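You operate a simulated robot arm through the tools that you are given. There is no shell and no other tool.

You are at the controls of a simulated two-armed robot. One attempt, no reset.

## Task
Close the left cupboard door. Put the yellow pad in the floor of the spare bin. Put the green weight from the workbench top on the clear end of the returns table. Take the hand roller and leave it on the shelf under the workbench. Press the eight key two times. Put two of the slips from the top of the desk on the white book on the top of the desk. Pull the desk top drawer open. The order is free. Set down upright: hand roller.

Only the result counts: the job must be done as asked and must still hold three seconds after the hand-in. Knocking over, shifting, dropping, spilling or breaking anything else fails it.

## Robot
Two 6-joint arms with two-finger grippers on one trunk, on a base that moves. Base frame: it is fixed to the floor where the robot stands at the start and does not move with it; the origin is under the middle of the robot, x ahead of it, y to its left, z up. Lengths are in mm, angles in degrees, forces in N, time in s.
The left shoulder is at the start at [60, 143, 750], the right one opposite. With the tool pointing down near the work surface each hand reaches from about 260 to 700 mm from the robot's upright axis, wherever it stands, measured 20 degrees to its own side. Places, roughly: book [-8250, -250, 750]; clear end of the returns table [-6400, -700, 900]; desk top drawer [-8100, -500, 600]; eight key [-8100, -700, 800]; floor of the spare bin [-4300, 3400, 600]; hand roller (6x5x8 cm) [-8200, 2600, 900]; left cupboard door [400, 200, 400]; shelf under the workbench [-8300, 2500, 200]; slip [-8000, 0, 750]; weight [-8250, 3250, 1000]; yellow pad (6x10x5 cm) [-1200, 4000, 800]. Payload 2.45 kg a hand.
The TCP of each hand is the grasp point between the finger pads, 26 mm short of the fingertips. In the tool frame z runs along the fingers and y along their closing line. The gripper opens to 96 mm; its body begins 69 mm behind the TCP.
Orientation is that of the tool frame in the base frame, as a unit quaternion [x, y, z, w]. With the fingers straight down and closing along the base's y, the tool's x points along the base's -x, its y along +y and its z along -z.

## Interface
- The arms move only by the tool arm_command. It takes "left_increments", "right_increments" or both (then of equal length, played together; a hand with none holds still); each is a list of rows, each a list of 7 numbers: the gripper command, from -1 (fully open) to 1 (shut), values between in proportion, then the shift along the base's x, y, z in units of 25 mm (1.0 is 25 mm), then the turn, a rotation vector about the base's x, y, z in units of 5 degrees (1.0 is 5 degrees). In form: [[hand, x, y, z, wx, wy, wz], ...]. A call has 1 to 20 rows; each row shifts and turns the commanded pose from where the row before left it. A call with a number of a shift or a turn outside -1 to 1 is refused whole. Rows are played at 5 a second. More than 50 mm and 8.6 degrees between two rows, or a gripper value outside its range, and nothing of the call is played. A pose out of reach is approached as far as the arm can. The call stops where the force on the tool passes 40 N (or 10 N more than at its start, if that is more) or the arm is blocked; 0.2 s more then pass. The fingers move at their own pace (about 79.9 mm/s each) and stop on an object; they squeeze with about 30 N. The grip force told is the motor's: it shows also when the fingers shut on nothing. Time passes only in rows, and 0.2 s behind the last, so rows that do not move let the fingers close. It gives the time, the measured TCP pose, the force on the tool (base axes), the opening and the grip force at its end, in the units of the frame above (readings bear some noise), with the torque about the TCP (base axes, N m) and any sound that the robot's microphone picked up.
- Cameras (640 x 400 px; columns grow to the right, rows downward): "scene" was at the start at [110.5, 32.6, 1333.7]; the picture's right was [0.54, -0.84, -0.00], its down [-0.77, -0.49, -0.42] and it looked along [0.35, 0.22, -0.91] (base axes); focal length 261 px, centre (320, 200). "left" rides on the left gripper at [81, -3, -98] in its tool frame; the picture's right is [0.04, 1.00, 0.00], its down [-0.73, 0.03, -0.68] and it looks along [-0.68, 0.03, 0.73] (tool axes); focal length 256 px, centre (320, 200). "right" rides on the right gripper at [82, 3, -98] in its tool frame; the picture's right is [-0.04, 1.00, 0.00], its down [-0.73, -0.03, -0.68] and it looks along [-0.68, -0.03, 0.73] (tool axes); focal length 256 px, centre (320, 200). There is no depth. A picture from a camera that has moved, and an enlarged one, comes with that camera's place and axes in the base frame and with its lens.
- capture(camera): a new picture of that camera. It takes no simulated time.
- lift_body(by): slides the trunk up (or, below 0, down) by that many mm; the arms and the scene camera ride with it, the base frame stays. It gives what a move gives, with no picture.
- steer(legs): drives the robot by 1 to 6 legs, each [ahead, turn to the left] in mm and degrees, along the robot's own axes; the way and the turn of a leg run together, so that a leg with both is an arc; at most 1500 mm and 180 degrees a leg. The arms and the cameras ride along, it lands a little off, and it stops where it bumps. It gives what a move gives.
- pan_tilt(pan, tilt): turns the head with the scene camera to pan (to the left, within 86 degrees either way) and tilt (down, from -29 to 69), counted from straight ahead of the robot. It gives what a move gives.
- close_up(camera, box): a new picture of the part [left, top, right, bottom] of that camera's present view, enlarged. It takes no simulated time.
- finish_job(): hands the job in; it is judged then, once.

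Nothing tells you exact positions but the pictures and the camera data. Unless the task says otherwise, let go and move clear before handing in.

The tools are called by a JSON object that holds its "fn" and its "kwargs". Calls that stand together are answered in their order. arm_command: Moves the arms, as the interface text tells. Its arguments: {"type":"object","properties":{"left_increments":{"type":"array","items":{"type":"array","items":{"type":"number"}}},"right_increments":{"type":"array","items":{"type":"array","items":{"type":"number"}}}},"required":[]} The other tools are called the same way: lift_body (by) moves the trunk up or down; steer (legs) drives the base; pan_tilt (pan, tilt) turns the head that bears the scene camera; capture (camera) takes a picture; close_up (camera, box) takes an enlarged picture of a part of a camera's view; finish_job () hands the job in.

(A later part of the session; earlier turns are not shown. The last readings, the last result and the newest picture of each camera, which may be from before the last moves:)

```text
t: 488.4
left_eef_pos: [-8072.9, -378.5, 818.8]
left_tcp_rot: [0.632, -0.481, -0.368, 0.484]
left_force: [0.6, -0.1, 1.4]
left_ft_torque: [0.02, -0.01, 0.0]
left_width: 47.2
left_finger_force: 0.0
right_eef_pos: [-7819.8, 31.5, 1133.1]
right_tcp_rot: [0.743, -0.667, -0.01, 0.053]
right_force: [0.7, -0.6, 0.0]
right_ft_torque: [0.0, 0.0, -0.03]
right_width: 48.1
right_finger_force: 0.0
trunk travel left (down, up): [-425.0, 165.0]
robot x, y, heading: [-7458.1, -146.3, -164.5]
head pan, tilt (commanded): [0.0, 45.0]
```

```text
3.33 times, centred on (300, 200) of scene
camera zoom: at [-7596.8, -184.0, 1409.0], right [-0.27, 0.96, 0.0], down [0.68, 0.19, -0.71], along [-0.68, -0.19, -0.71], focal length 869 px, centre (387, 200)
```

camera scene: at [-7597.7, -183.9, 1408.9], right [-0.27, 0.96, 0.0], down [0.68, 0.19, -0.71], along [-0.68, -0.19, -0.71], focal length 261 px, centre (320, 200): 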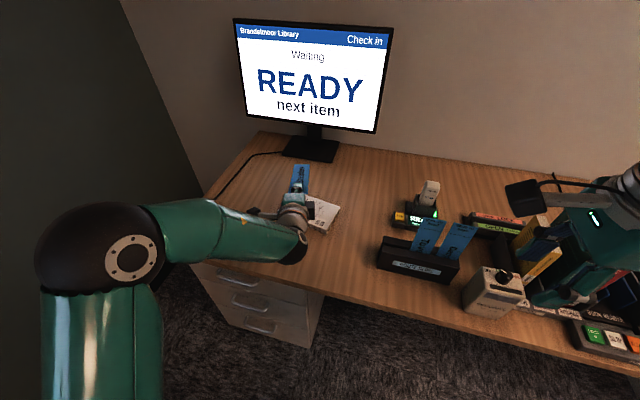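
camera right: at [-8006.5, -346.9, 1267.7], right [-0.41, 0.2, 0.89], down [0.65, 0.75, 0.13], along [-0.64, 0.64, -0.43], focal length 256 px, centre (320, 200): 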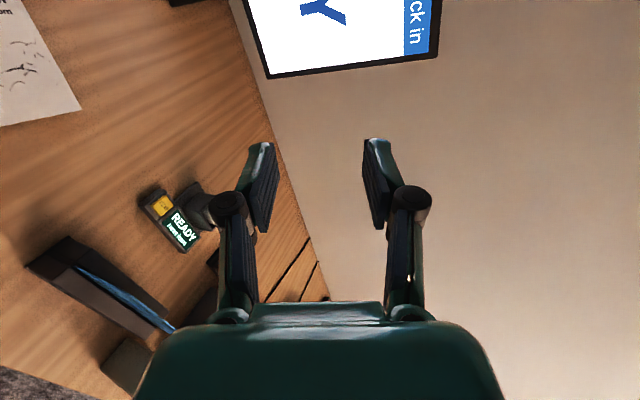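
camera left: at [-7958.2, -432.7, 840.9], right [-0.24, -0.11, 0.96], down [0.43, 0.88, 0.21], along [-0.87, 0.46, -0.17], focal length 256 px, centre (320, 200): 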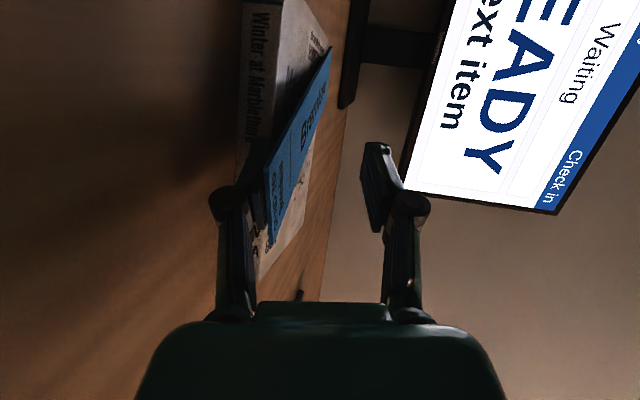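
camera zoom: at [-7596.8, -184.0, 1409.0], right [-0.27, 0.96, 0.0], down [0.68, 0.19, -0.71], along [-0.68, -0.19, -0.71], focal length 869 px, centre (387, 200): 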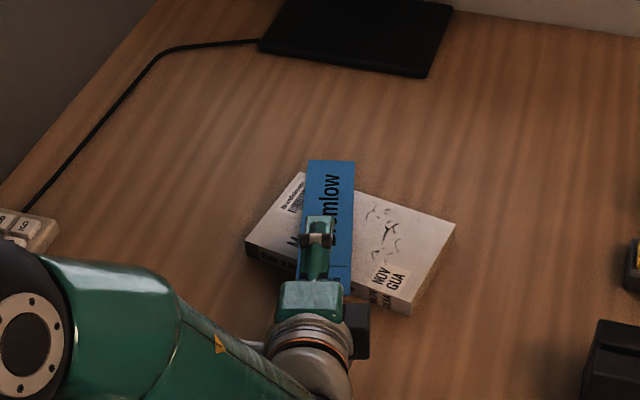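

The slip now lies on the book. Withdraw the open hand straight back.

{"fn": "arm_command", "kwargs": {"left_increments": [[0, 0.3, 0.08, -0.04, 0, 0, 0], [0, 0.5, 0.13, 0, 0, 0, 0], [0, 0.6, 0.16, 0, 0, 0, 0], [0, 0.6, 0.16, 0, 0, 0, 0]]}}

{"fn": "close_up", "kwargs": {"camera": "scene", "box": [230, 140, 370, 260]}}

{"fn": "capture", "kwargs": {"camera": "left"}}

```text
t: 489.4
left_eef_pos: [-8022.9, -365.6, 817.0]
left_tcp_rot: [0.631, -0.481, -0.368, 0.484]
left_force: [-1.0, 0.7, -0.5]
left_ft_torque: [-0.01, -0.03, -0.01]
left_width: 47.8
left_finger_force: 0.1
right_eef_pos: [-7820.1, 31.4, 1131.9]
right_tcp_rot: [0.744, -0.667, -0.01, 0.053]
right_force: [-0.7, 0.2, 0.6]
right_ft_torque: [0.0, 0.0, 0.01]
right_width: 48.2
right_finger_force: 0.1
trunk travel left (down, up): [-425.0, 165.0]
robot x, y, heading: [-7458.3, -148.9, -164.5]
head pan, tilt (commanded): [0.0, 45.0]
```

```text
3.33 times, centred on (300, 200) of scene
camera zoom: at [-7596.9, -184.0, 1409.0], right [-0.27, 0.96, 0.0], down [0.68, 0.19, -0.71], along [-0.68, -0.19, -0.71], focal length 869 px, centre (387, 200)
```

zoom: 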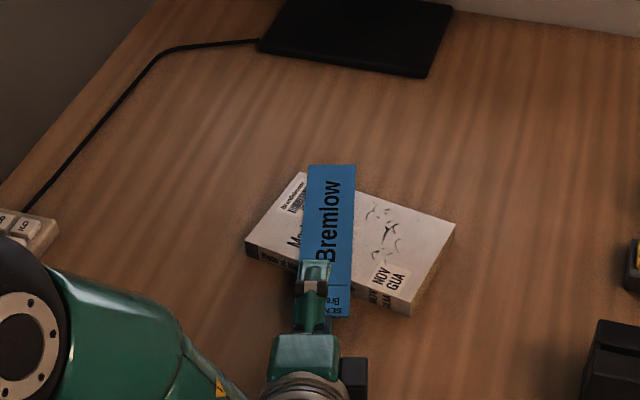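

```text
taken
camera left: at [-7908.1, -419.7, 840.1], right [-0.24, -0.11, 0.96], down [0.43, 0.88, 0.21], along [-0.87, 0.46, -0.17], focal length 256 px, centre (320, 200)
```

left: 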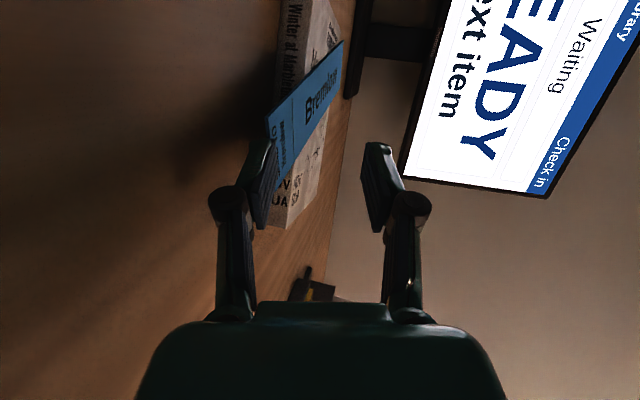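

The first slip rests on the book with its centre well inside. Withdraw fully and go for the second (Tovend).

{"fn": "arm_command", "kwargs": {"left_increments": [[0, 0.8, 0.2, 0, 0, 0, 0], [0, 0.8, 0.2, 0.3, 0, 0, 0], [0, 0.8, 0.2, 0.8, 0, 0, 0], [0, 0, 0, 1, 0, 0, 0], [0, 0, 0, 1, 0, 0, 0], [0, 0, 0, 1, 0, 0, 0], [0, 0, 0, 1, 0, 0, 0], [0, 0, 0, 1, 0, 0, 0], [0, 0, 0, 1, 0, 0, 0]]}}

{"fn": "close_up", "kwargs": {"camera": "scene", "box": [230, 140, 370, 260]}}

{"fn": "steer", "kwargs": {"legs": [[0, -15.4]]}}

{"fn": "arm_command", "kwargs": {"left_increments": [[0, 0, 0.4, 0, 0, -1, 0], [0, 0, 0.4, 0, 0, -1, 0], [0, 0, 0.4, 0, 0, -1, 0], [0, 0, 0.4, 0, 0, -1, 0], [0, 0, 0.4, 0, 0, -1, 0], [0, 0, 0.4, 0, 0, -1, 0], [0, 0, 0.4, 0, 0, -1, 0], [0, 0, 0.4, 0, 0, -1, 0], [0, 0, 0.4, 0, 0, -1, 0], [0, 0, 0.4, 0, 0, -1, 0], [0, 0, 0.4, 0, 0, -1, 0], [0, 0, 0.4, 0, 0, -1, 0], [0, 0, 0, 0, 0, -1, 0], [0, 0, 0, 0, 0, -1, 0], [0, 0, 0, 0, 0, -1, 0]]}}

{"fn": "capture", "kwargs": {"camera": "scene"}}

```text
t: 491.4
left_eef_pos: [-7962.7, -351.3, 996.6]
left_tcp_rot: [0.631, -0.481, -0.369, 0.483]
left_force: [-0.4, -0.4, 0.3]
left_ft_torque: [-0.03, -0.03, -0.02]
left_width: 48.0
left_finger_force: 0.1
right_eef_pos: [-7819.3, 32.9, 1132.8]
right_tcp_rot: [0.744, -0.666, -0.01, 0.053]
right_force: [0.2, -1.0, -0.6]
right_ft_torque: [0.01, -0.01, 0.0]
right_width: 48.1
right_finger_force: 0.0
trunk travel left (down, up): [-425.0, 165.0]
robot x, y, heading: [-7458.5, -147.0, -164.5]
head pan, tilt (commanded): [0.0, 45.0]
```

```text
3.33 times, centred on (300, 200) of scene
camera zoom: at [-7596.4, -183.9, 1409.0], right [-0.27, 0.96, 0.0], down [0.68, 0.19, -0.71], along [-0.68, -0.19, -0.71], focal length 869 px, centre (387, 200)
```

zoom: 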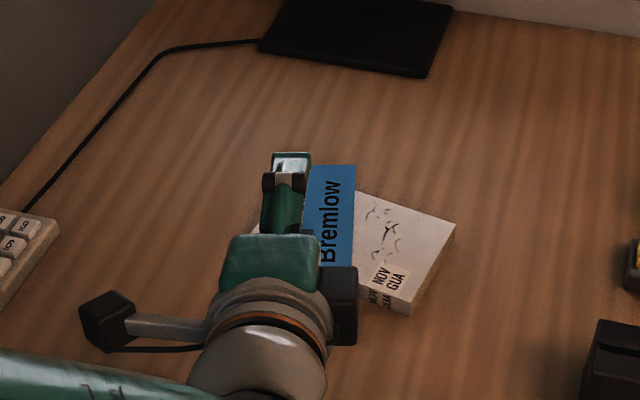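

```text
t: 492.8
left_eef_pos: [-7999.4, -208.1, 995.3]
left_tcp_rot: [-0.56, 0.562, 0.43, -0.43]
left_force: [-0.4, -0.1, -0.2]
left_ft_torque: [0.02, 0.01, -0.01]
left_width: 47.9
left_finger_force: 0.1
right_eef_pos: [-7759.8, 122.6, 1133.9]
right_tcp_rot: [-0.646, 0.761, 0.017, -0.051]
right_force: [0.7, 0.7, 0.2]
right_ft_torque: [0.02, -0.01, -0.02]
right_width: 48.0
right_finger_force: 0.0
trunk travel left (down, up): [-425.0, 165.0]
robot x, y, heading: [-7461.8, -151.8, 179.9]
head pan, tilt (commanded): [0.0, 45.0]
```

```text
t: 496.0
left_eef_pos: [-8001.6, -87.4, 995.3]
left_tcp_rot: [-0.707, 0.707, -0.001, 0.002]
left_force: [-0.2, 0.6, 0.7]
left_ft_torque: [0.0, -0.02, 0.03]
left_width: 47.8
left_finger_force: 0.1
right_eef_pos: [-7760.9, 122.1, 1133.5]
right_tcp_rot: [-0.647, 0.761, 0.017, -0.051]
right_force: [-1.2, 0.6, 0.1]
right_ft_torque: [0.03, -0.01, -0.01]
right_width: 48.1
right_finger_force: 0.0
trunk travel left (down, up): [-425.0, 165.0]
robot x, y, heading: [-7459.1, -152.9, 179.6]
head pan, tilt (commanded): [0.0, 45.0]
```

```text
taken
camera scene: at [-7603.2, -153.9, 1408.9], right [0.0, 1.0, 0.0], down [0.71, 0.0, -0.71], along [-0.71, 0.0, -0.71], focal length 261 px, centre (320, 200)
```

scene: 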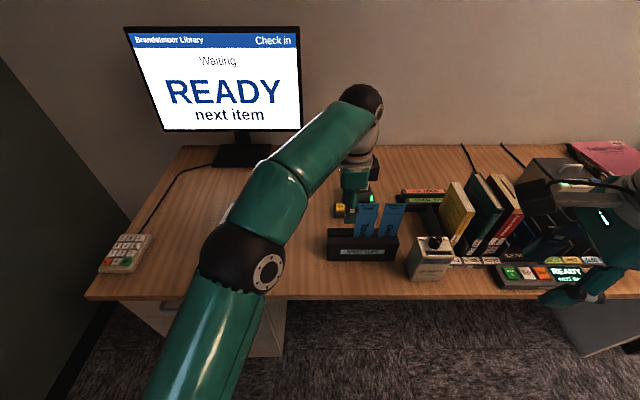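

{"fn": "arm_command", "kwargs": {"left_increments": [[0, 0.5, 0, 1, 0, 0, 0], [0, 1, 0, 1, 0, 0, 0], [0, 1, 0, 0, 0, 0, 0], [0, 0.8, 0, 0, 0, 0, 0]]}}

{"fn": "steer", "kwargs": {"legs": [[100, 0]]}}

{"fn": "capture", "kwargs": {"camera": "left"}}

```text
t: 497.0
left_eef_pos: [-7916.6, -88.8, 1045.5]
left_tcp_rot: [-0.707, 0.707, 0.0, 0.002]
left_force: [0.8, 0.3, -0.3]
left_ft_torque: [-0.01, -0.01, 0.0]
left_width: 48.1
left_finger_force: 0.0
right_eef_pos: [-7758.9, 121.3, 1133.5]
right_tcp_rot: [-0.646, 0.761, 0.017, -0.051]
right_force: [-0.2, 0.0, 0.3]
right_ft_torque: [-0.02, 0.0, 0.01]
right_width: 48.3
right_finger_force: 0.1
trunk travel left (down, up): [-425.0, 165.0]
robot x, y, heading: [-7460.0, -155.4, 179.7]
head pan, tilt (commanded): [0.0, 45.0]
```

```text
t: 498.2
left_eef_pos: [-8019.7, -88.5, 1044.7]
left_tcp_rot: [0.707, -0.707, 0.0, -0.002]
left_force: [-1.0, 0.3, 0.1]
left_ft_torque: [0.01, -0.05, 0.02]
left_width: 48.0
left_finger_force: 0.1
right_eef_pos: [-7861.7, 122.2, 1132.8]
right_tcp_rot: [-0.646, 0.762, 0.016, -0.051]
right_force: [-1.1, -0.4, -0.3]
right_ft_torque: [0.0, -0.04, -0.04]
right_width: 47.9
right_finger_force: 0.0
trunk travel left (down, up): [-425.0, 165.0]
robot x, y, heading: [-7560.9, -155.8, 180.0]
head pan, tilt (commanded): [0.0, 45.0]
```

```text
taken
camera left: at [-8016.9, -171.3, 1143.0], right [-1.0, -0.04, 0.0], down [-0.03, 0.73, 0.68], along [-0.02, 0.68, -0.73], focal length 256 px, centre (320, 200)
```

left: 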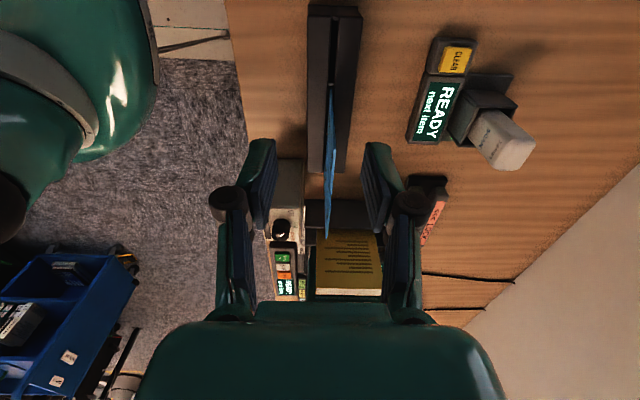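

{"fn": "arm_command", "kwargs": {"left_increments": [[0, -0.28, 1, 0, 0, 0, 0], [0, -0.28, 1, 0, 0, 0, 0], [0, 0, 0, -0.9, 0, 0, 0], [0, 0, 0, -0.9, 0, 0, 0]]}}

{"fn": "capture", "kwargs": {"camera": "left"}}

{"fn": "close_up", "kwargs": {"camera": "scene", "box": [300, 150, 440, 300]}}

```text
t: 499.2
left_eef_pos: [-8039.3, -48.9, 1011.8]
left_tcp_rot: [0.715, -0.699, -0.01, -0.003]
left_force: [1.1, 0.0, 1.1]
left_ft_torque: [0.0, 0.03, -0.02]
left_width: 48.0
left_finger_force: 0.1
right_eef_pos: [-7860.9, 123.1, 1133.6]
right_tcp_rot: [-0.646, 0.761, 0.016, -0.051]
right_force: [0.8, 0.1, -0.1]
right_ft_torque: [-0.01, -0.02, -0.04]
right_width: 48.0
right_finger_force: 0.0
trunk travel left (down, up): [-425.0, 165.0]
robot x, y, heading: [-7561.0, -156.8, 179.9]
head pan, tilt (commanded): [0.0, 45.0]
```

```text
taken
camera left: at [-8031.8, -133.3, 1107.8], right [-1.0, -0.06, 0.01], down [-0.04, 0.72, 0.69], along [-0.05, 0.69, -0.72], focal length 256 px, centre (320, 200)
```

left: 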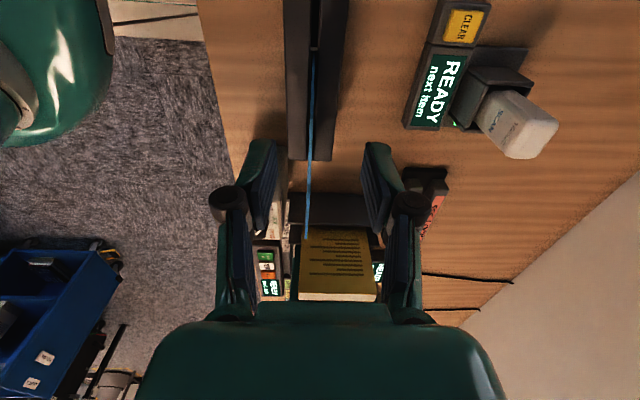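

```text
2.67 times, centred on (370, 225) of scene
camera zoom: at [-7703.3, -153.7, 1409.4], right [0.0, 1.0, 0.0], down [0.71, 0.0, -0.71], along [-0.71, 0.0, -0.71], focal length 695 px, centre (187, 133)
```

zoom: 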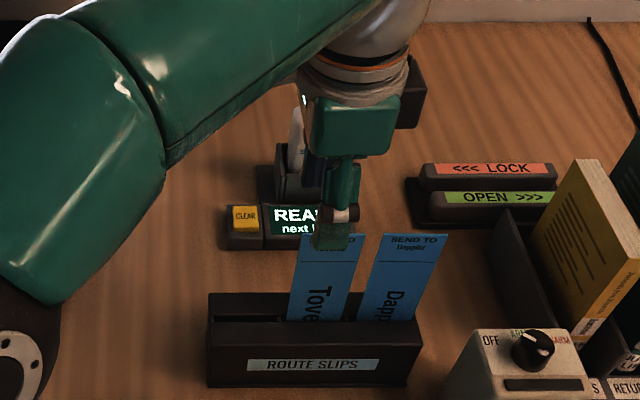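

{"fn": "arm_command", "kwargs": {"left_increments": [[0, 0, 0, 0, 0, 0, 0], [0, 0, 0, 0, 0, 0, 0]]}}

```text
t: 499.8
left_eef_pos: [-8038.2, -49.7, 1009.9]
left_tcp_rot: [0.715, -0.699, -0.01, -0.004]
left_force: [0.9, -0.5, -0.1]
left_ft_torque: [0.02, 0.01, -0.01]
left_width: 48.1
left_finger_force: 0.1
right_eef_pos: [-7860.4, 122.5, 1134.4]
right_tcp_rot: [-0.645, 0.762, 0.016, -0.051]
right_force: [-0.1, 0.2, -0.5]
right_ft_torque: [0.03, 0.01, 0.02]
right_width: 48.0
right_finger_force: 0.1
trunk travel left (down, up): [-425.0, 165.0]
robot x, y, heading: [-7561.7, -156.4, 179.7]
head pan, tilt (commanded): [0.0, 45.0]
```

The left arm is being hindered this far inward. I'll raise it and turn the robot 10° right so the slip lies more in front of the left shoulder.

{"fn": "arm_command", "kwargs": {"left_increments": [[0, 0.3, -0.8, 0.8, 0, 0, 0], [0, 0.3, -1, 0.8, 0, 0, 0], [0, 0.3, -1, 0.5, 0, 0, 0], [0, 0.3, -1, 0, 0, 0, 0]]}}

{"fn": "steer", "kwargs": {"legs": [[0, -10]]}}

{"fn": "arm_command", "kwargs": {"left_increments": [[0, 0, 0, 0, 0, 0, 1], [0, 0, 0, 0, 0, 0, 1], [0, 0, 0, 0, 0, 0, 0]]}}

{"fn": "capture", "kwargs": {"camera": "left"}}

{"fn": "capture", "kwargs": {"camera": "scene"}}

```text
t: 500.8
left_eef_pos: [-8001.6, -134.9, 1052.5]
left_tcp_rot: [-0.706, 0.709, 0.001, 0.003]
left_force: [-0.7, -0.1, 0.4]
left_ft_torque: [0.02, 0.02, 0.01]
left_width: 47.8
left_finger_force: 0.0
right_eef_pos: [-7859.7, 121.7, 1134.5]
right_tcp_rot: [-0.647, 0.761, 0.016, -0.051]
right_force: [1.1, 0.3, -0.6]
right_ft_torque: [0.0, -0.04, 0.0]
right_width: 47.9
right_finger_force: 0.2
trunk travel left (down, up): [-425.0, 165.0]
robot x, y, heading: [-7562.6, -156.7, 180.2]
head pan, tilt (commanded): [0.0, 45.0]
```

```text
t: 501.9
left_eef_pos: [-7990.6, -57.4, 1052.3]
left_tcp_rot: [-0.643, 0.766, 0.001, 0.002]
left_force: [-0.1, 0.2, -0.3]
left_ft_torque: [0.04, 0.04, 0.02]
left_width: 48.2
left_finger_force: 0.0
right_eef_pos: [-7807.2, 170.6, 1133.4]
right_tcp_rot: [-0.578, 0.814, 0.021, -0.049]
right_force: [0.0, 0.4, 0.1]
right_ft_torque: [0.0, -0.01, -0.04]
right_width: 48.1
right_finger_force: 0.0
trunk travel left (down, up): [-425.0, 165.0]
robot x, y, heading: [-7560.5, -160.5, 169.7]
head pan, tilt (commanded): [0.0, 45.0]
```

```text
t: 502.7
left_eef_pos: [-7991.8, -57.4, 1052.5]
left_tcp_rot: [0.707, -0.707, -0.001, -0.001]
left_force: [-1.0, 0.4, -0.7]
left_ft_torque: [-0.04, 0.02, 0.03]
left_width: 47.9
left_finger_force: 0.0
right_eef_pos: [-7807.3, 169.1, 1134.1]
right_tcp_rot: [-0.578, 0.814, 0.021, -0.049]
right_force: [-0.5, -0.1, -0.4]
right_ft_torque: [-0.02, -0.02, 0.01]
right_width: 48.2
right_finger_force: 0.1
trunk travel left (down, up): [-425.0, 165.0]
robot x, y, heading: [-7561.8, -160.7, 169.9]
head pan, tilt (commanded): [0.0, 45.0]
```

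```text
taken
camera left: at [-7987.9, -140.7, 1151.7], right [-1.0, -0.04, 0.0], down [-0.03, 0.73, 0.68], along [-0.03, 0.68, -0.73], focal length 256 px, centre (320, 200)
```

left: 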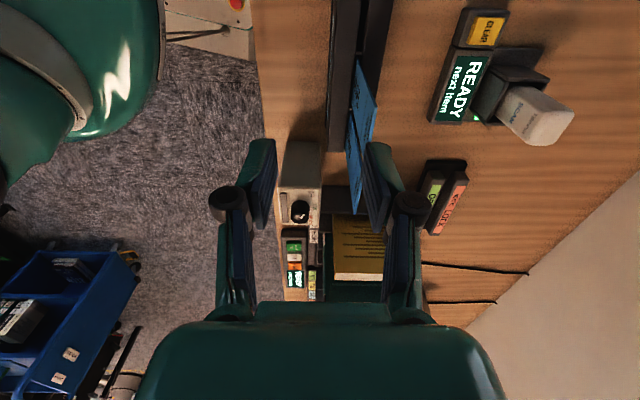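

```text
taken
camera scene: at [-7702.1, -135.0, 1409.0], right [0.17, 0.98, 0.0], down [0.7, -0.12, -0.71], along [-0.7, 0.12, -0.71], focal length 261 px, centre (320, 200)
```

scene: 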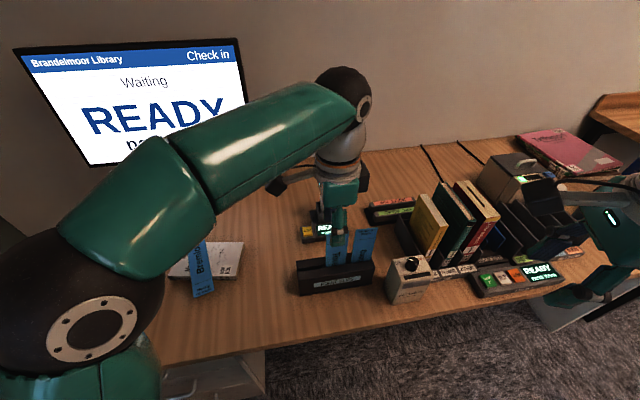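

{"fn": "arm_command", "kwargs": {"left_increments": [[0, -0.84, 0.4, 0, 0, 0, 0], [0, -0.83, 0.37, -0.4, 0, 0, 0], [0, 0, 0, -0.8, 0, 0, 0]]}}

{"fn": "capture", "kwargs": {"camera": "left"}}

{"fn": "close_up", "kwargs": {"camera": "scene", "box": [260, 150, 420, 300]}}

```text
t: 503.5
left_eef_pos: [-8033.0, -38.8, 1023.8]
left_tcp_rot: [0.707, -0.707, -0.001, -0.002]
left_force: [-0.5, -0.6, -0.2]
left_ft_torque: [-0.02, -0.01, -0.02]
left_width: 48.0
left_finger_force: 0.0
right_eef_pos: [-7806.8, 169.6, 1134.0]
right_tcp_rot: [-0.578, 0.814, 0.02, -0.049]
right_force: [-0.2, -0.4, 1.1]
right_ft_torque: [-0.01, -0.03, 0.02]
right_width: 48.1
right_finger_force: 0.1
trunk travel left (down, up): [-425.0, 165.0]
robot x, y, heading: [-7562.7, -161.5, 170.1]
head pan, tilt (commanded): [0.0, 45.0]
```

```text
taken
camera left: at [-8029.3, -121.1, 1121.7], right [-1.0, -0.04, 0.0], down [-0.03, 0.73, 0.68], along [-0.03, 0.68, -0.73], focal length 256 px, centre (320, 200)
```

left: 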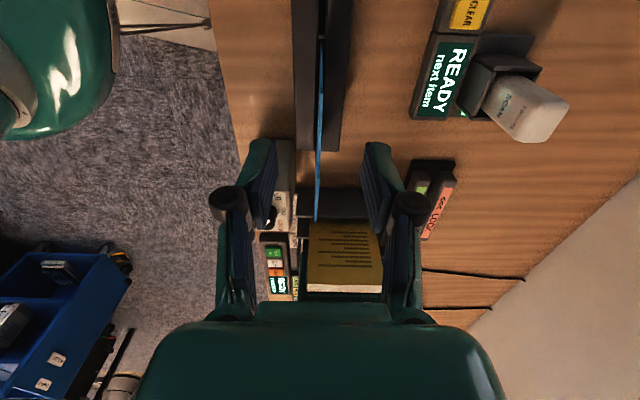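

```text
2.67 times, centred on (340, 225) of scene
camera zoom: at [-7702.0, -135.0, 1409.0], right [0.17, 0.98, 0.0], down [0.7, -0.12, -0.71], along [-0.7, 0.12, -0.71], focal length 695 px, centre (267, 133)
```

zoom: 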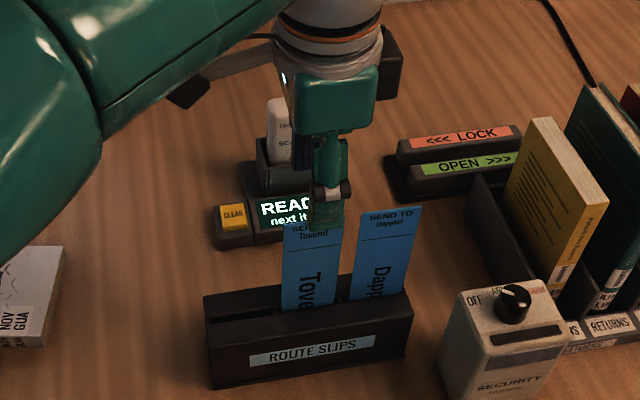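

{"fn": "arm_command", "kwargs": {"left_increments": [[0, 0, 0, -0.9, 0, 0, 0], [0, 0, 0, -0.9, 0, 0, 0], [0, 0, 0, -0.9, 0, 0, 0], [0, 0, 0, -0.4, 0, 0, 0]]}}

{"fn": "capture", "kwargs": {"camera": "left"}}

{"fn": "arm_command", "kwargs": {"left_increments": [[0.5, 0, 0, 0, 0, 0, 0], [1, 0, 0, 0, 0, 0, 0], [1, 0, 0, 0, 0, 0, 0], [1, 0, 0, 0, 0, 0, 0], [1, 0, 0, 0.3, 0, 0, 0], [1, 0, 0, 0.6, 0, 0, 0], [1, 0, 0, 0.8, 0, 0, 0], [1, 0, 0, 0.8, 0, 0, 0], [1, 0, 0, 0.8, 0, 0, 0], [1, 0, 0, 0.8, 0, 0, 0], [1, 0, 0, 0.8, 0, 0, 0]]}}

{"fn": "capture", "kwargs": {"camera": "scene"}}

```text
t: 504.5
left_eef_pos: [-8033.9, -38.3, 944.6]
left_tcp_rot: [-0.707, 0.707, 0.0, 0.001]
left_force: [-0.5, 0.0, -0.1]
left_ft_torque: [0.0, 0.01, -0.02]
left_width: 48.0
left_finger_force: 0.1
right_eef_pos: [-7807.8, 170.3, 1134.4]
right_tcp_rot: [-0.578, 0.814, 0.02, -0.049]
right_force: [0.4, 0.7, -0.4]
right_ft_torque: [-0.02, 0.0, 0.02]
right_width: 48.1
right_finger_force: 0.1
trunk travel left (down, up): [-425.0, 165.0]
robot x, y, heading: [-7563.7, -154.8, 170.0]
head pan, tilt (commanded): [0.0, 45.0]
```

```text
taken
camera left: at [-8029.7, -121.1, 1044.0], right [-1.0, -0.04, 0.0], down [-0.03, 0.73, 0.68], along [-0.03, 0.68, -0.73], focal length 256 px, centre (320, 200)
```

left: 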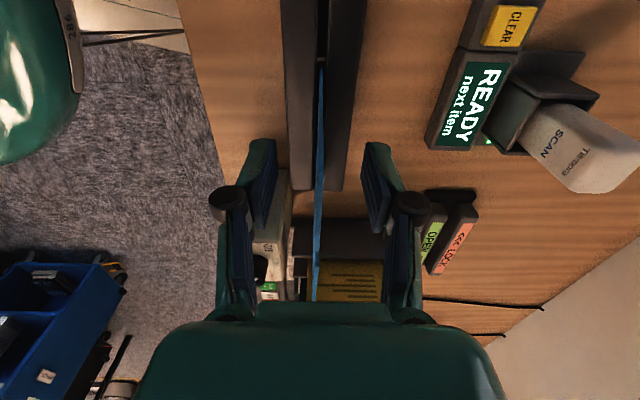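

```text
t: 506.9
left_eef_pos: [-8033.1, -39.1, 1069.0]
left_tcp_rot: [0.707, -0.707, 0.0, -0.002]
left_force: [0.2, -0.6, -0.2]
left_ft_torque: [0.04, -0.03, -0.01]
left_width: 5.9
left_finger_force: 30.0
right_eef_pos: [-7808.5, 169.8, 1133.3]
right_tcp_rot: [-0.578, 0.814, 0.02, -0.048]
right_force: [0.2, 0.2, 0.0]
right_ft_torque: [0.0, 0.03, 0.02]
right_width: 48.1
right_finger_force: 0.0
trunk travel left (down, up): [-425.0, 165.0]
robot x, y, heading: [-7559.4, -155.9, 169.9]
head pan, tilt (commanded): [0.0, 45.0]
```

```text
taken
camera scene: at [-7702.2, -134.8, 1409.0], right [0.17, 0.98, 0.0], down [0.7, -0.12, -0.71], along [-0.7, 0.12, -0.71], focal length 261 px, centre (320, 200)
```

scene: 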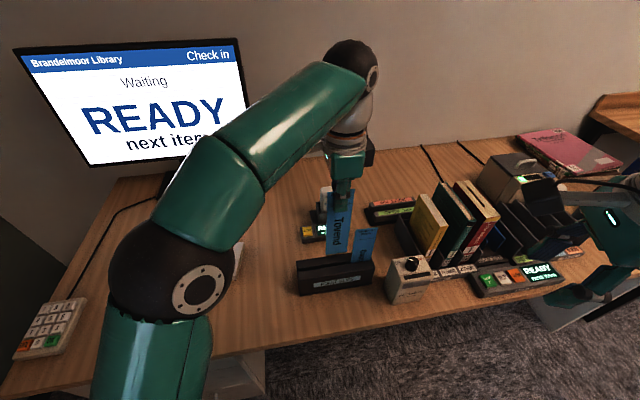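

Tovend slip is held. Carry it left, square the robot, back off and repeat the laying motion, offset to the right side of the book.

{"fn": "arm_command", "kwargs": {"left_increments": [[1, 0.2, -0.95, 0, 0, 0, 0], [1, 0.2, -0.95, 0, 0, 0, 0], [1, 0.2, -0.95, 0, 0, 0, 0], [1, 0.2, -0.95, 0, 0, 0, 0], [1, 0.2, -0.95, 0, 0, 0, -1], [1, 0.2, -0.95, 0, 0, 0, -1], [1, 0.2, -0.95, 0, 0, 0, 0], [1, 0.2, -0.95, 0, 0, 0, 0]]}}

{"fn": "steer", "kwargs": {"legs": [[0, 10], [-100, 0]]}}

{"fn": "arm_command", "kwargs": {"left_increments": [[1, -0.4, -0.28, 0, 0, 1, 0], [1, -0.4, -0.28, 0, 0, 1, 0], [1, -0.4, -0.28, 0, 0, 1, 0], [1, -0.4, -0.28, 0, 0, 1, 0], [1, -0.4, -0.28, 0, 0, 1, 0], [1, -0.4, -0.28, 0, 0, 1, 0], [1, -0.4, -0.28, 0, 0, 1, 0], [1, -0.4, -0.28, 0, 0, 1, 0], [1, -0.4, -0.28, 0, 0, 1, 0], [1, -0.4, -0.28, 0, 0, 1, 0], [1, -0.4, -0.28, 0, 0, 1, 0], [1, -0.4, -0.28, 0, 0, 1, 0]]}}

{"fn": "capture", "kwargs": {"camera": "scene"}}

```text
t: 508.7
left_eef_pos: [-7993.5, -230.8, 1069.5]
left_tcp_rot: [-0.643, 0.766, 0.001, 0.002]
left_force: [-0.1, 0.1, -1.2]
left_ft_torque: [0.02, -0.01, 0.02]
left_width: 6.0
left_finger_force: 30.0
right_eef_pos: [-7807.2, 169.3, 1134.4]
right_tcp_rot: [-0.578, 0.814, 0.021, -0.049]
right_force: [0.0, 0.0, 0.3]
right_ft_torque: [0.0, 0.06, 0.01]
right_width: 47.9
right_finger_force: 0.1
trunk travel left (down, up): [-425.0, 165.0]
robot x, y, heading: [-7559.1, -159.6, 170.2]
head pan, tilt (commanded): [0.0, 45.0]
```

```text
t: 510.6
left_eef_pos: [-7871.9, -304.5, 1070.6]
left_tcp_rot: [-0.707, 0.707, 0.002, 0.002]
left_force: [0.3, 0.2, 0.2]
left_ft_torque: [-0.01, 0.03, 0.0]
left_width: 6.1
left_finger_force: 29.9
right_eef_pos: [-7757.6, 121.4, 1135.5]
right_tcp_rot: [-0.647, 0.761, 0.017, -0.052]
right_force: [0.7, 0.1, -0.7]
right_ft_torque: [-0.02, 0.06, 0.01]
right_width: 47.9
right_finger_force: 0.1
trunk travel left (down, up): [-425.0, 165.0]
robot x, y, heading: [-7463.6, -161.1, 179.9]
head pan, tilt (commanded): [0.0, 45.0]
```

```text
t: 513.2
left_eef_pos: [-7992.5, -388.7, 1070.2]
left_tcp_rot: [-0.612, 0.614, 0.355, -0.351]
left_force: [0.2, -0.7, 0.0]
left_ft_torque: [0.01, 0.02, 0.03]
left_width: 5.9
left_finger_force: 30.4
right_eef_pos: [-7761.3, 121.5, 1134.4]
right_tcp_rot: [-0.646, 0.761, 0.018, -0.051]
right_force: [-0.7, 0.7, 0.6]
right_ft_torque: [0.02, 0.0, 0.0]
right_width: 47.9
right_finger_force: 0.1
trunk travel left (down, up): [-425.0, 165.0]
robot x, y, heading: [-7460.3, -161.8, 180.0]
head pan, tilt (commanded): [0.0, 45.0]
```

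```text
taken
camera scene: at [-7603.3, -159.5, 1409.0], right [0.0, 1.0, 0.0], down [0.71, 0.0, -0.71], along [-0.71, 0.0, -0.71], focal length 261 px, centre (320, 200)
```

scene: 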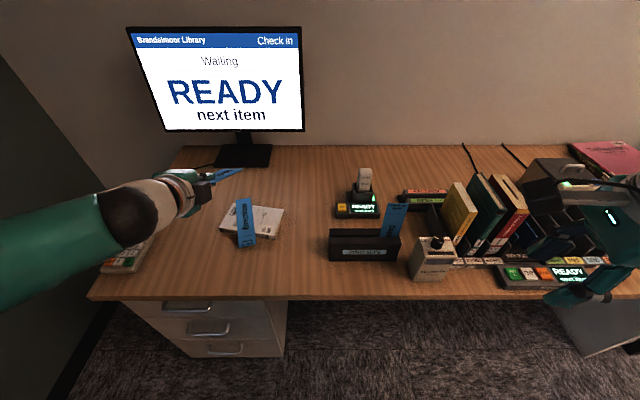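

{"fn": "close_up", "kwargs": {"camera": "scene", "box": [200, 180, 310, 260]}}

{"fn": "steer", "kwargs": {"legs": [[0, 15.4]]}}

{"fn": "arm_command", "kwargs": {"left_increments": [[1, -0.5, 0.9, -0.3, 0, 0, 0], [1, -0.5, 0.9, -0.4, 0, 0, 0], [1, -0.6, 0.9, -0.6, -0.266, 0.964, 0], [1, -0.6, 0.9, -0.6, -0.266, 0.964, 0], [1, -0.7, 0.9, -0.8, -0.266, 0.964, 0], [1, -0.7, 0.9, -0.8, 0, 0, 0], [1, -0.7, 0.9, -0.8, 0, 0, 0], [1, -0.6, 0.9, -0.8, 0, 0, 0]]}}

{"fn": "capture", "kwargs": {"camera": "left"}}

{"fn": "close_up", "kwargs": {"camera": "scene", "box": [210, 130, 390, 280]}}

```text
5.00 times, centred on (255, 220) of scene
camera zoom: at [-7603.3, -159.5, 1409.0], right [0.0, 1.0, 0.0], down [0.71, 0.0, -0.71], along [-0.71, 0.0, -0.71], focal length 1304 px, centre (645, 100)
```

zoom: 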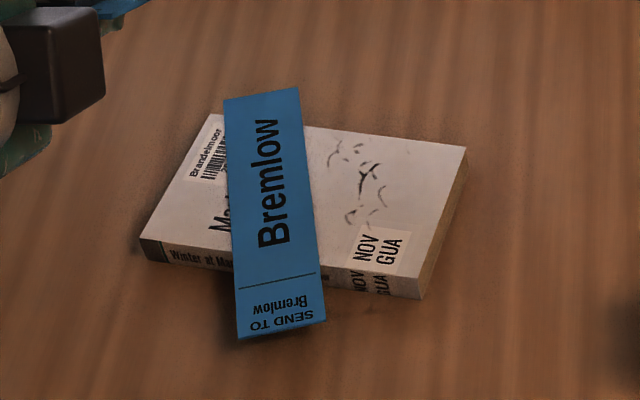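

```text
t: 514.6
left_eef_pos: [-7910.6, -521.1, 1068.9]
left_tcp_rot: [0.69, -0.524, -0.304, 0.396]
left_force: [0.1, -0.2, 0.2]
left_ft_torque: [0.0, 0.01, 0.01]
left_width: 5.9
left_finger_force: 29.9
right_eef_pos: [-7823.4, 31.0, 1135.2]
right_tcp_rot: [0.743, -0.667, -0.01, 0.053]
right_force: [-0.7, 0.2, 0.0]
right_ft_torque: [0.01, 0.0, 0.02]
right_width: 47.9
right_finger_force: 0.0
trunk travel left (down, up): [-425.0, 165.0]
robot x, y, heading: [-7463.3, -153.4, -164.9]
head pan, tilt (commanded): [0.0, 45.0]
```

```text
t: 516.4
left_eef_pos: [-8035.4, -341.9, 944.1]
left_tcp_rot: [0.631, -0.481, -0.37, 0.483]
left_force: [-0.2, 0.3, -0.3]
left_ft_torque: [-0.02, -0.04, 0.0]
left_width: 6.0
left_finger_force: 29.9
right_eef_pos: [-7825.3, 32.1, 1134.3]
right_tcp_rot: [0.744, -0.667, -0.009, 0.053]
right_force: [-0.2, -0.5, -0.8]
right_ft_torque: [0.0, -0.01, 0.0]
right_width: 47.9
right_finger_force: 0.1
trunk travel left (down, up): [-425.0, 165.0]
robot x, y, heading: [-7464.5, -152.5, -164.5]
head pan, tilt (commanded): [0.0, 45.0]
```

```text
taken
camera left: at [-7920.9, -395.8, 965.7], right [-0.24, -0.11, 0.96], down [0.43, 0.88, 0.21], along [-0.87, 0.47, -0.16], focal length 256 px, centre (320, 200)
```

left: 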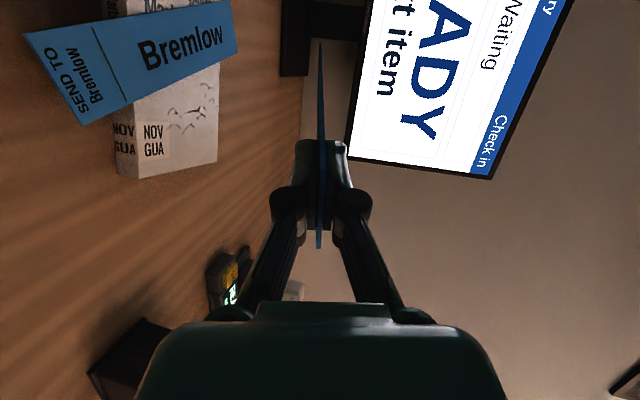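

```text
2.67 times, centred on (300, 205) of scene
camera zoom: at [-7599.6, -190.3, 1408.9], right [-0.26, 0.96, 0.0], down [0.68, 0.19, -0.71], along [-0.68, -0.19, -0.71], focal length 695 px, centre (373, 187)
```

zoom: 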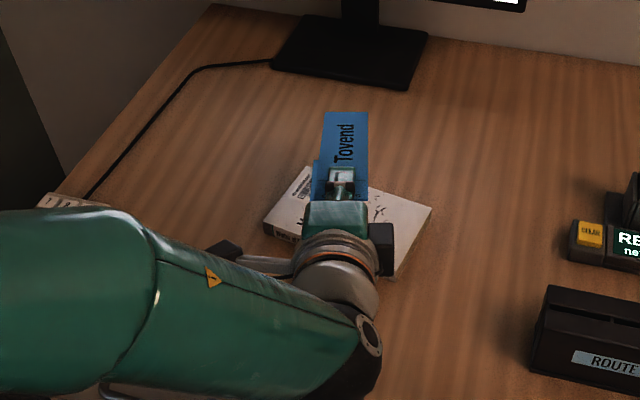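

{"fn": "arm_command", "kwargs": {"left_increments": [[1, -0.58, 0.7, -0.8, 0, 0, 0], [1, -0.58, 0.7, -0.8, 0, 0, 0], [1, 0, 0, -0.9, 0, 0, 0], [1, 0, 0, -0.9, 0, 0, 0]]}}

{"fn": "capture", "kwargs": {"camera": "left"}}

{"fn": "close_up", "kwargs": {"camera": "scene", "box": [230, 140, 370, 260]}}

```text
t: 517.4
left_eef_pos: [-8064.4, -306.1, 857.4]
left_tcp_rot: [0.632, -0.481, -0.37, 0.482]
left_force: [0.1, -0.7, -0.2]
left_ft_torque: [0.01, -0.04, 0.0]
left_width: 6.1
left_finger_force: 29.8
right_eef_pos: [-7825.3, 31.0, 1135.2]
right_tcp_rot: [0.743, -0.667, -0.011, 0.053]
right_force: [-0.1, -0.7, -0.3]
right_ft_torque: [0.0, -0.01, 0.01]
right_width: 48.0
right_finger_force: 0.1
trunk travel left (down, up): [-425.0, 165.0]
robot x, y, heading: [-7460.1, -152.5, -164.7]
head pan, tilt (commanded): [0.0, 45.0]
```

```text
taken
camera left: at [-7949.7, -361.0, 880.0], right [-0.24, -0.11, 0.96], down [0.43, 0.88, 0.21], along [-0.87, 0.47, -0.16], focal length 256 px, centre (320, 200)
```

left: 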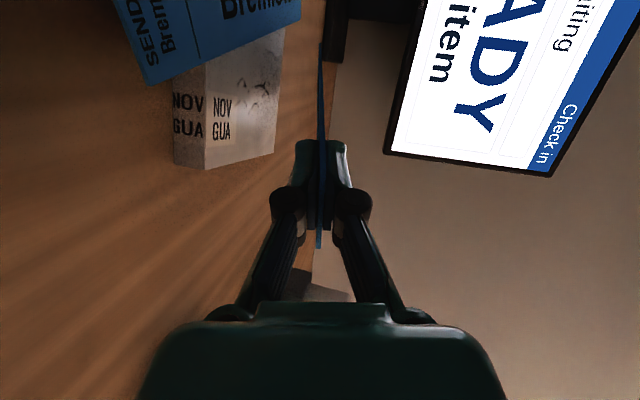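

```text
3.33 times, centred on (300, 200) of scene
camera zoom: at [-7599.4, -190.6, 1409.0], right [-0.26, 0.96, 0.0], down [0.68, 0.19, -0.71], along [-0.68, -0.19, -0.71], focal length 869 px, centre (387, 200)
```

zoom: 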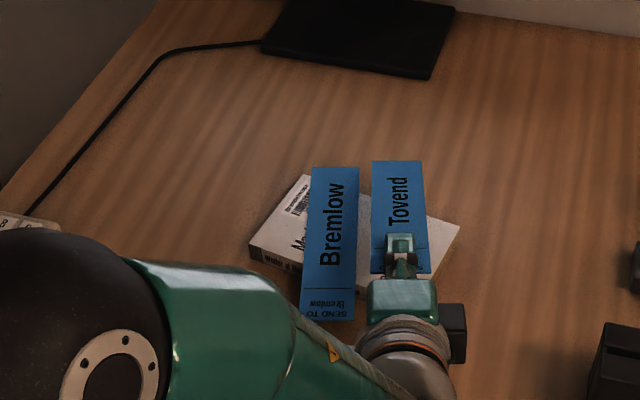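

{"fn": "arm_command", "kwargs": {"left_increments": [[1, 0, -0.24, -0.5, 0, 0, 0], [1, 0, 0, -0.5, 0, 0, 0], [1, 0, 0, -0.3, 0, 0, 0]]}}

{"fn": "close_up", "kwargs": {"camera": "left", "box": [200, 0, 420, 140]}}

{"fn": "close_up", "kwargs": {"camera": "scene", "box": [230, 140, 370, 260]}}

```text
t: 518.2
left_eef_pos: [-8064.1, -313.3, 826.3]
left_tcp_rot: [0.631, -0.481, -0.37, 0.484]
left_force: [0.9, 0.9, -1.0]
left_ft_torque: [-0.02, -0.03, -0.01]
left_width: 5.8
left_finger_force: 30.4
right_eef_pos: [-7824.7, 30.8, 1135.0]
right_tcp_rot: [0.743, -0.667, -0.01, 0.053]
right_force: [-0.1, -0.3, 0.0]
right_ft_torque: [0.02, -0.03, 0.02]
right_width: 47.9
right_finger_force: 0.1
trunk travel left (down, up): [-425.0, 165.0]
robot x, y, heading: [-7462.6, -153.2, -164.7]
head pan, tilt (commanded): [0.0, 45.0]
```

```text
2.86 times, centred on (310, 70) of left
camera zoom: at [-7948.9, -366.6, 848.1], right [-0.24, -0.11, 0.96], down [0.43, 0.88, 0.21], along [-0.87, 0.47, -0.16], focal length 731 px, centre (349, 571)
```

zoom: 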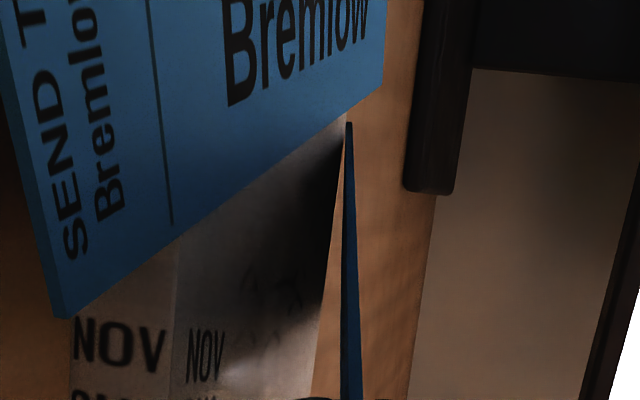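

```text
3.33 times, centred on (300, 200) of scene
camera zoom: at [-7599.2, -190.7, 1409.0], right [-0.26, 0.96, 0.0], down [0.68, 0.19, -0.71], along [-0.68, -0.19, -0.71], focal length 869 px, centre (387, 200)
```

zoom: 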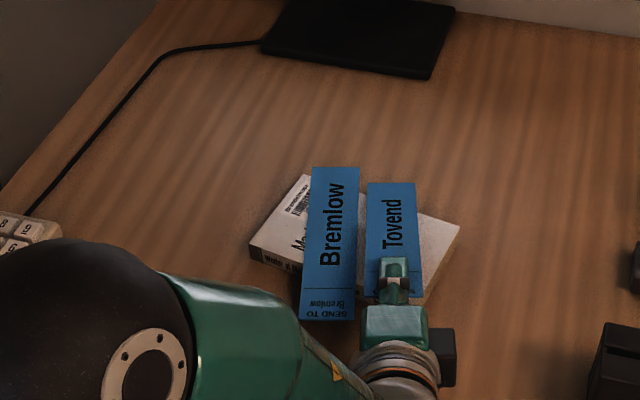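

{"fn": "arm_command", "kwargs": {"left_increments": [[1, 0, 0, -0.16, 0, 0, 0], [1, 0, 0, -0.12, 0, 0, 0]]}}

{"fn": "close_up", "kwargs": {"camera": "left", "box": [200, 0, 420, 140]}}

```text
t: 518.8
left_eef_pos: [-8063.1, -312.4, 819.0]
left_tcp_rot: [0.63, -0.481, -0.371, 0.484]
left_force: [0.6, 0.4, 4.0]
left_ft_torque: [-0.23, 0.53, -0.08]
left_width: 5.9
left_finger_force: 29.7
right_eef_pos: [-7824.0, 32.4, 1135.6]
right_tcp_rot: [0.744, -0.666, -0.009, 0.053]
right_force: [-0.8, 0.2, 0.8]
right_ft_torque: [-0.01, -0.04, 0.0]
right_width: 47.8
right_finger_force: 0.2
trunk travel left (down, up): [-425.0, 165.0]
robot x, y, heading: [-7462.4, -154.9, -164.7]
head pan, tilt (commanded): [0.0, 45.0]
```

```text
2.86 times, centred on (310, 70) of left
camera zoom: at [-7948.7, -366.4, 842.0], right [-0.24, -0.11, 0.97], down [0.43, 0.88, 0.2], along [-0.87, 0.47, -0.16], focal length 731 px, centre (349, 571)
```

zoom: 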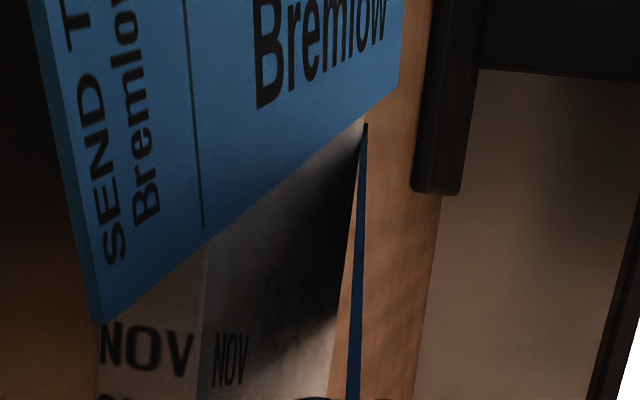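

{"fn": "arm_command", "kwargs": {"left_increments": [[1, 0.1, 0.03, 0, 0, 0, 0], [0.7, 0, 0, 0, 0, 0, 0], [0.5, 0, 0, 0, 0, 0, 0], [0.3, 0, 0, 0, 0, 0, 0], [0.1, 0, 0, 0, 0, 0, 0], [0, 0, 0, 0, 0, 0, 0]]}}

{"fn": "capture", "kwargs": {"camera": "left"}}

{"fn": "close_up", "kwargs": {"camera": "scene", "box": [230, 140, 370, 260]}}

```text
t: 520.2
left_eef_pos: [-8061.3, -311.8, 819.2]
left_tcp_rot: [0.632, -0.481, -0.369, 0.483]
left_force: [-0.8, -0.6, 1.0]
left_ft_torque: [-0.01, 0.04, 0.01]
left_width: 47.3
left_finger_force: 0.1
right_eef_pos: [-7824.0, 32.1, 1134.1]
right_tcp_rot: [0.743, -0.667, -0.01, 0.053]
right_force: [-0.8, 0.1, -0.8]
right_ft_torque: [0.05, -0.02, 0.0]
right_width: 48.1
right_finger_force: 0.1
trunk travel left (down, up): [-425.0, 165.0]
robot x, y, heading: [-7457.5, -154.5, -164.5]
head pan, tilt (commanded): [0.0, 45.0]
```

```text
taken
camera left: at [-7946.2, -366.0, 841.4], right [-0.24, -0.11, 0.96], down [0.43, 0.88, 0.21], along [-0.87, 0.47, -0.16], focal length 256 px, centre (320, 200)
```

left: 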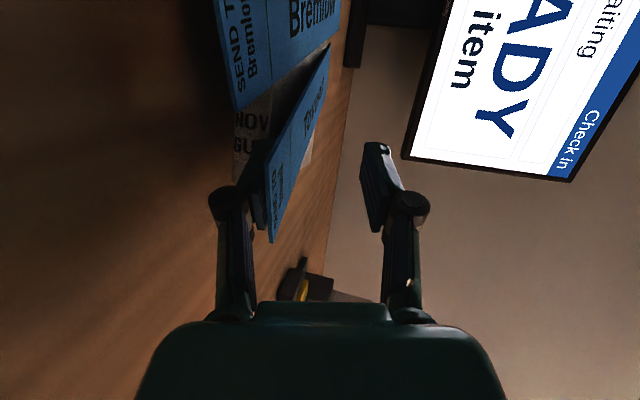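

```text
3.33 times, centred on (300, 200) of scene
camera zoom: at [-7599.0, -190.6, 1409.0], right [-0.26, 0.96, 0.0], down [0.68, 0.19, -0.71], along [-0.68, -0.19, -0.71], focal length 869 px, centre (387, 200)
```

zoom: 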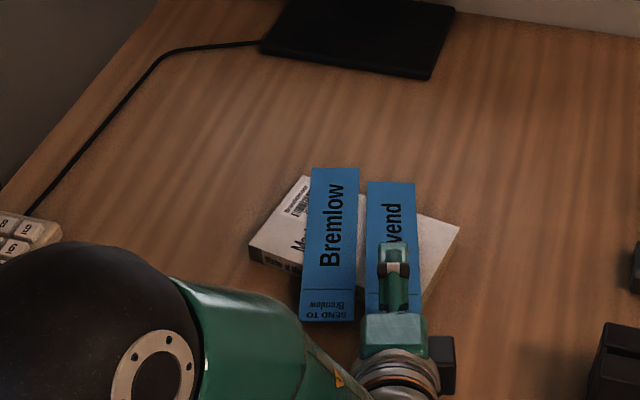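

Released. Withdraw straight back, as before.

{"fn": "arm_command", "kwargs": {"left_increments": [[0, 0.3, 0.08, -0.04, 0, 0, 0], [0, 0.5, 0.13, 0, 0, 0, 0], [0, 0.6, 0.16, 0, 0, 0, 0], [0, 0.6, 0.16, 0, 0, 0, 0], [0, 0.8, 0.2, 0, 0, 0, 0], [0, 0.8, 0.2, 0.3, 0, 0, 0], [0, 0.8, 0.2, 0.8, 0, 0, 0], [0, 0, -0.5, 1, 0, 0, 0], [0, 0, -0.5, 1, 0, 0, 0], [0, 0, -0.5, 1, 0, 0, 0], [0, 0, -0.5, 1, 0, 0, 0], [0, 0, -0.5, 1, 0, 0, 0], [0, 0, -0.5, 1, 0, 0, 0]]}}

{"fn": "close_up", "kwargs": {"camera": "scene", "box": [230, 140, 370, 260]}}

```text
t: 523.0
left_eef_pos: [-7950.7, -358.9, 996.4]
left_tcp_rot: [0.633, -0.481, -0.369, 0.483]
left_force: [0.4, 0.1, 0.4]
left_ft_torque: [0.01, -0.01, -0.02]
left_width: 48.1
left_finger_force: 0.0
right_eef_pos: [-7823.0, 32.0, 1135.7]
right_tcp_rot: [0.743, -0.667, -0.01, 0.053]
right_force: [-0.4, -0.4, -0.1]
right_ft_torque: [0.01, 0.05, 0.05]
right_width: 48.0
right_finger_force: 0.0
trunk travel left (down, up): [-425.0, 165.0]
robot x, y, heading: [-7460.2, -153.4, -164.7]
head pan, tilt (commanded): [0.0, 45.0]
```

```text
3.33 times, centred on (300, 200) of scene
camera zoom: at [-7598.3, -190.7, 1409.0], right [-0.26, 0.96, 0.0], down [0.68, 0.19, -0.71], along [-0.68, -0.19, -0.71], focal length 869 px, centre (387, 200)
```

zoom: 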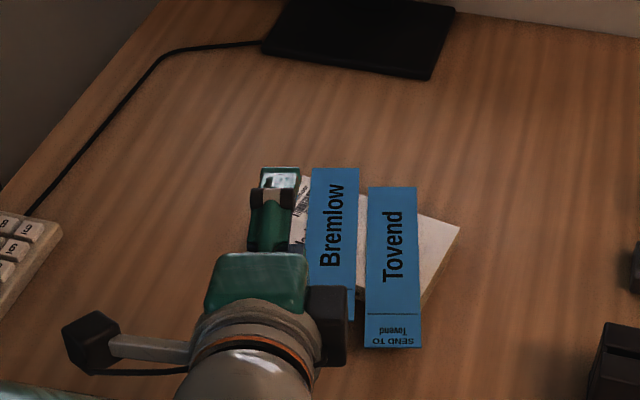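

Both slips lie on the white book. Next the keypad and the drawer: I'll straighten the left hand, back off, and move to the left end of the desk.

{"fn": "arm_command", "kwargs": {"left_increments": [[0, 0.6, 0, 0, 0.266, -0.964, 0], [0, 0.6, 0, 0, 0.266, -0.964, 0], [0, 0.6, 0, 0, 0.266, -0.964, 0], [0, 0.6, 0, 0, 0.266, -0.964, 0], [0, 0.6, 0, 0, 0.266, -0.964, 0], [0, 0.4, 0, 0, 0.266, -0.964, 0], [0, 0.4, 0, 0, 0.266, -0.964, 0], [0, 0.4, 0, 0, 0.266, -0.964, 0], [0, 0.4, 0, 0, 0.266, -0.964, 0], [0, 0.4, 0, 0, 0.266, -0.964, 0], [0, 0.4, 0, 0, 0.266, -0.964, 0], [0, 0.4, 0, 0, 0.266, -0.964, 0], [0, 0.4, 0, 0, 0.266, -0.964, 0], [0, 0.4, 0, 0, 0.266, -0.964, 0], [0, 0.4, 0, 0, 0.266, -0.964, 0]]}}

{"fn": "steer", "kwargs": {"legs": [[-420, 0]]}}

{"fn": "capture", "kwargs": {"camera": "scene"}}

{"fn": "close_up", "kwargs": {"camera": "scene", "box": [200, 90, 400, 230]}}

```text
t: 526.2
left_eef_pos: [-7776.4, -359.1, 995.5]
left_tcp_rot: [0.796, -0.605, 0.0, -0.002]
left_force: [-0.3, -0.5, -0.8]
left_ft_torque: [0.0, -0.03, 0.0]
left_width: 48.1
left_finger_force: 0.0
right_eef_pos: [-7822.7, 31.7, 1135.0]
right_tcp_rot: [0.743, -0.667, -0.011, 0.053]
right_force: [-0.7, -0.3, -0.2]
right_ft_torque: [0.01, 0.01, 0.02]
right_width: 47.9
right_finger_force: 0.0
trunk travel left (down, up): [-425.0, 165.0]
robot x, y, heading: [-7460.2, -152.8, -164.7]
head pan, tilt (commanded): [0.0, 45.0]
```

```text
t: 528.8
left_eef_pos: [-7371.3, -247.4, 994.9]
left_tcp_rot: [0.796, -0.605, 0.0, -0.001]
left_force: [-0.1, 0.1, 0.2]
left_ft_torque: [0.01, 0.01, 0.01]
left_width: 48.1
left_finger_force: 0.0
right_eef_pos: [-7420.4, 142.8, 1135.0]
right_tcp_rot: [0.744, -0.666, -0.01, 0.054]
right_force: [0.1, 0.3, 0.4]
right_ft_torque: [-0.01, -0.02, 0.01]
right_width: 47.9
right_finger_force: 0.0
trunk travel left (down, up): [-425.0, 165.0]
robot x, y, heading: [-7061.9, -46.2, -164.7]
head pan, tilt (commanded): [0.0, 45.0]
```

```text
taken
camera scene: at [-7194.5, -79.7, 1409.1], right [-0.26, 0.96, 0.0], down [0.68, 0.19, -0.71], along [-0.68, -0.19, -0.71], focal length 261 px, centre (320, 200)
```

scene: 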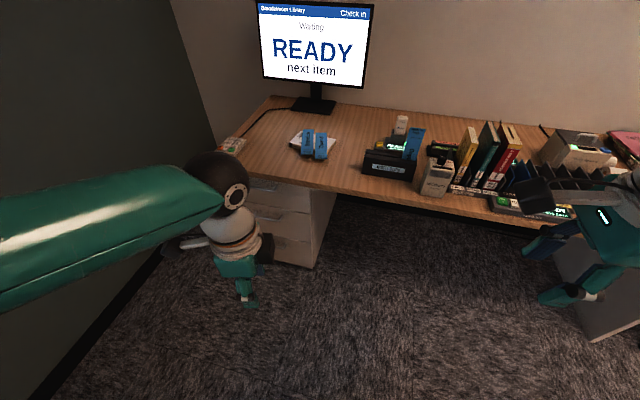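

```text
2.86 times, centred on (300, 160) of scene
camera zoom: at [-7194.5, -79.7, 1409.1], right [-0.26, 0.96, 0.0], down [0.68, 0.19, -0.71], along [-0.68, -0.19, -0.71], focal length 745 px, centre (377, 314)
```

zoom: 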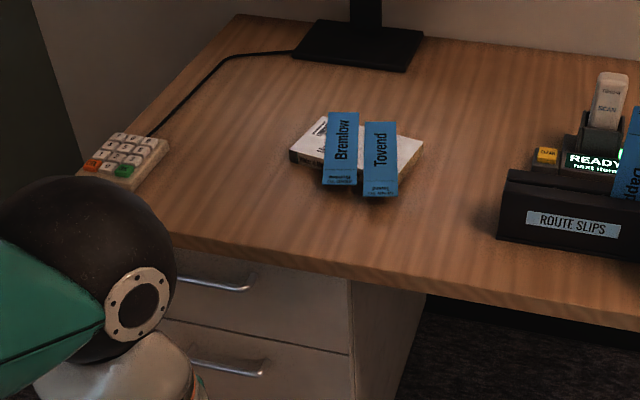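

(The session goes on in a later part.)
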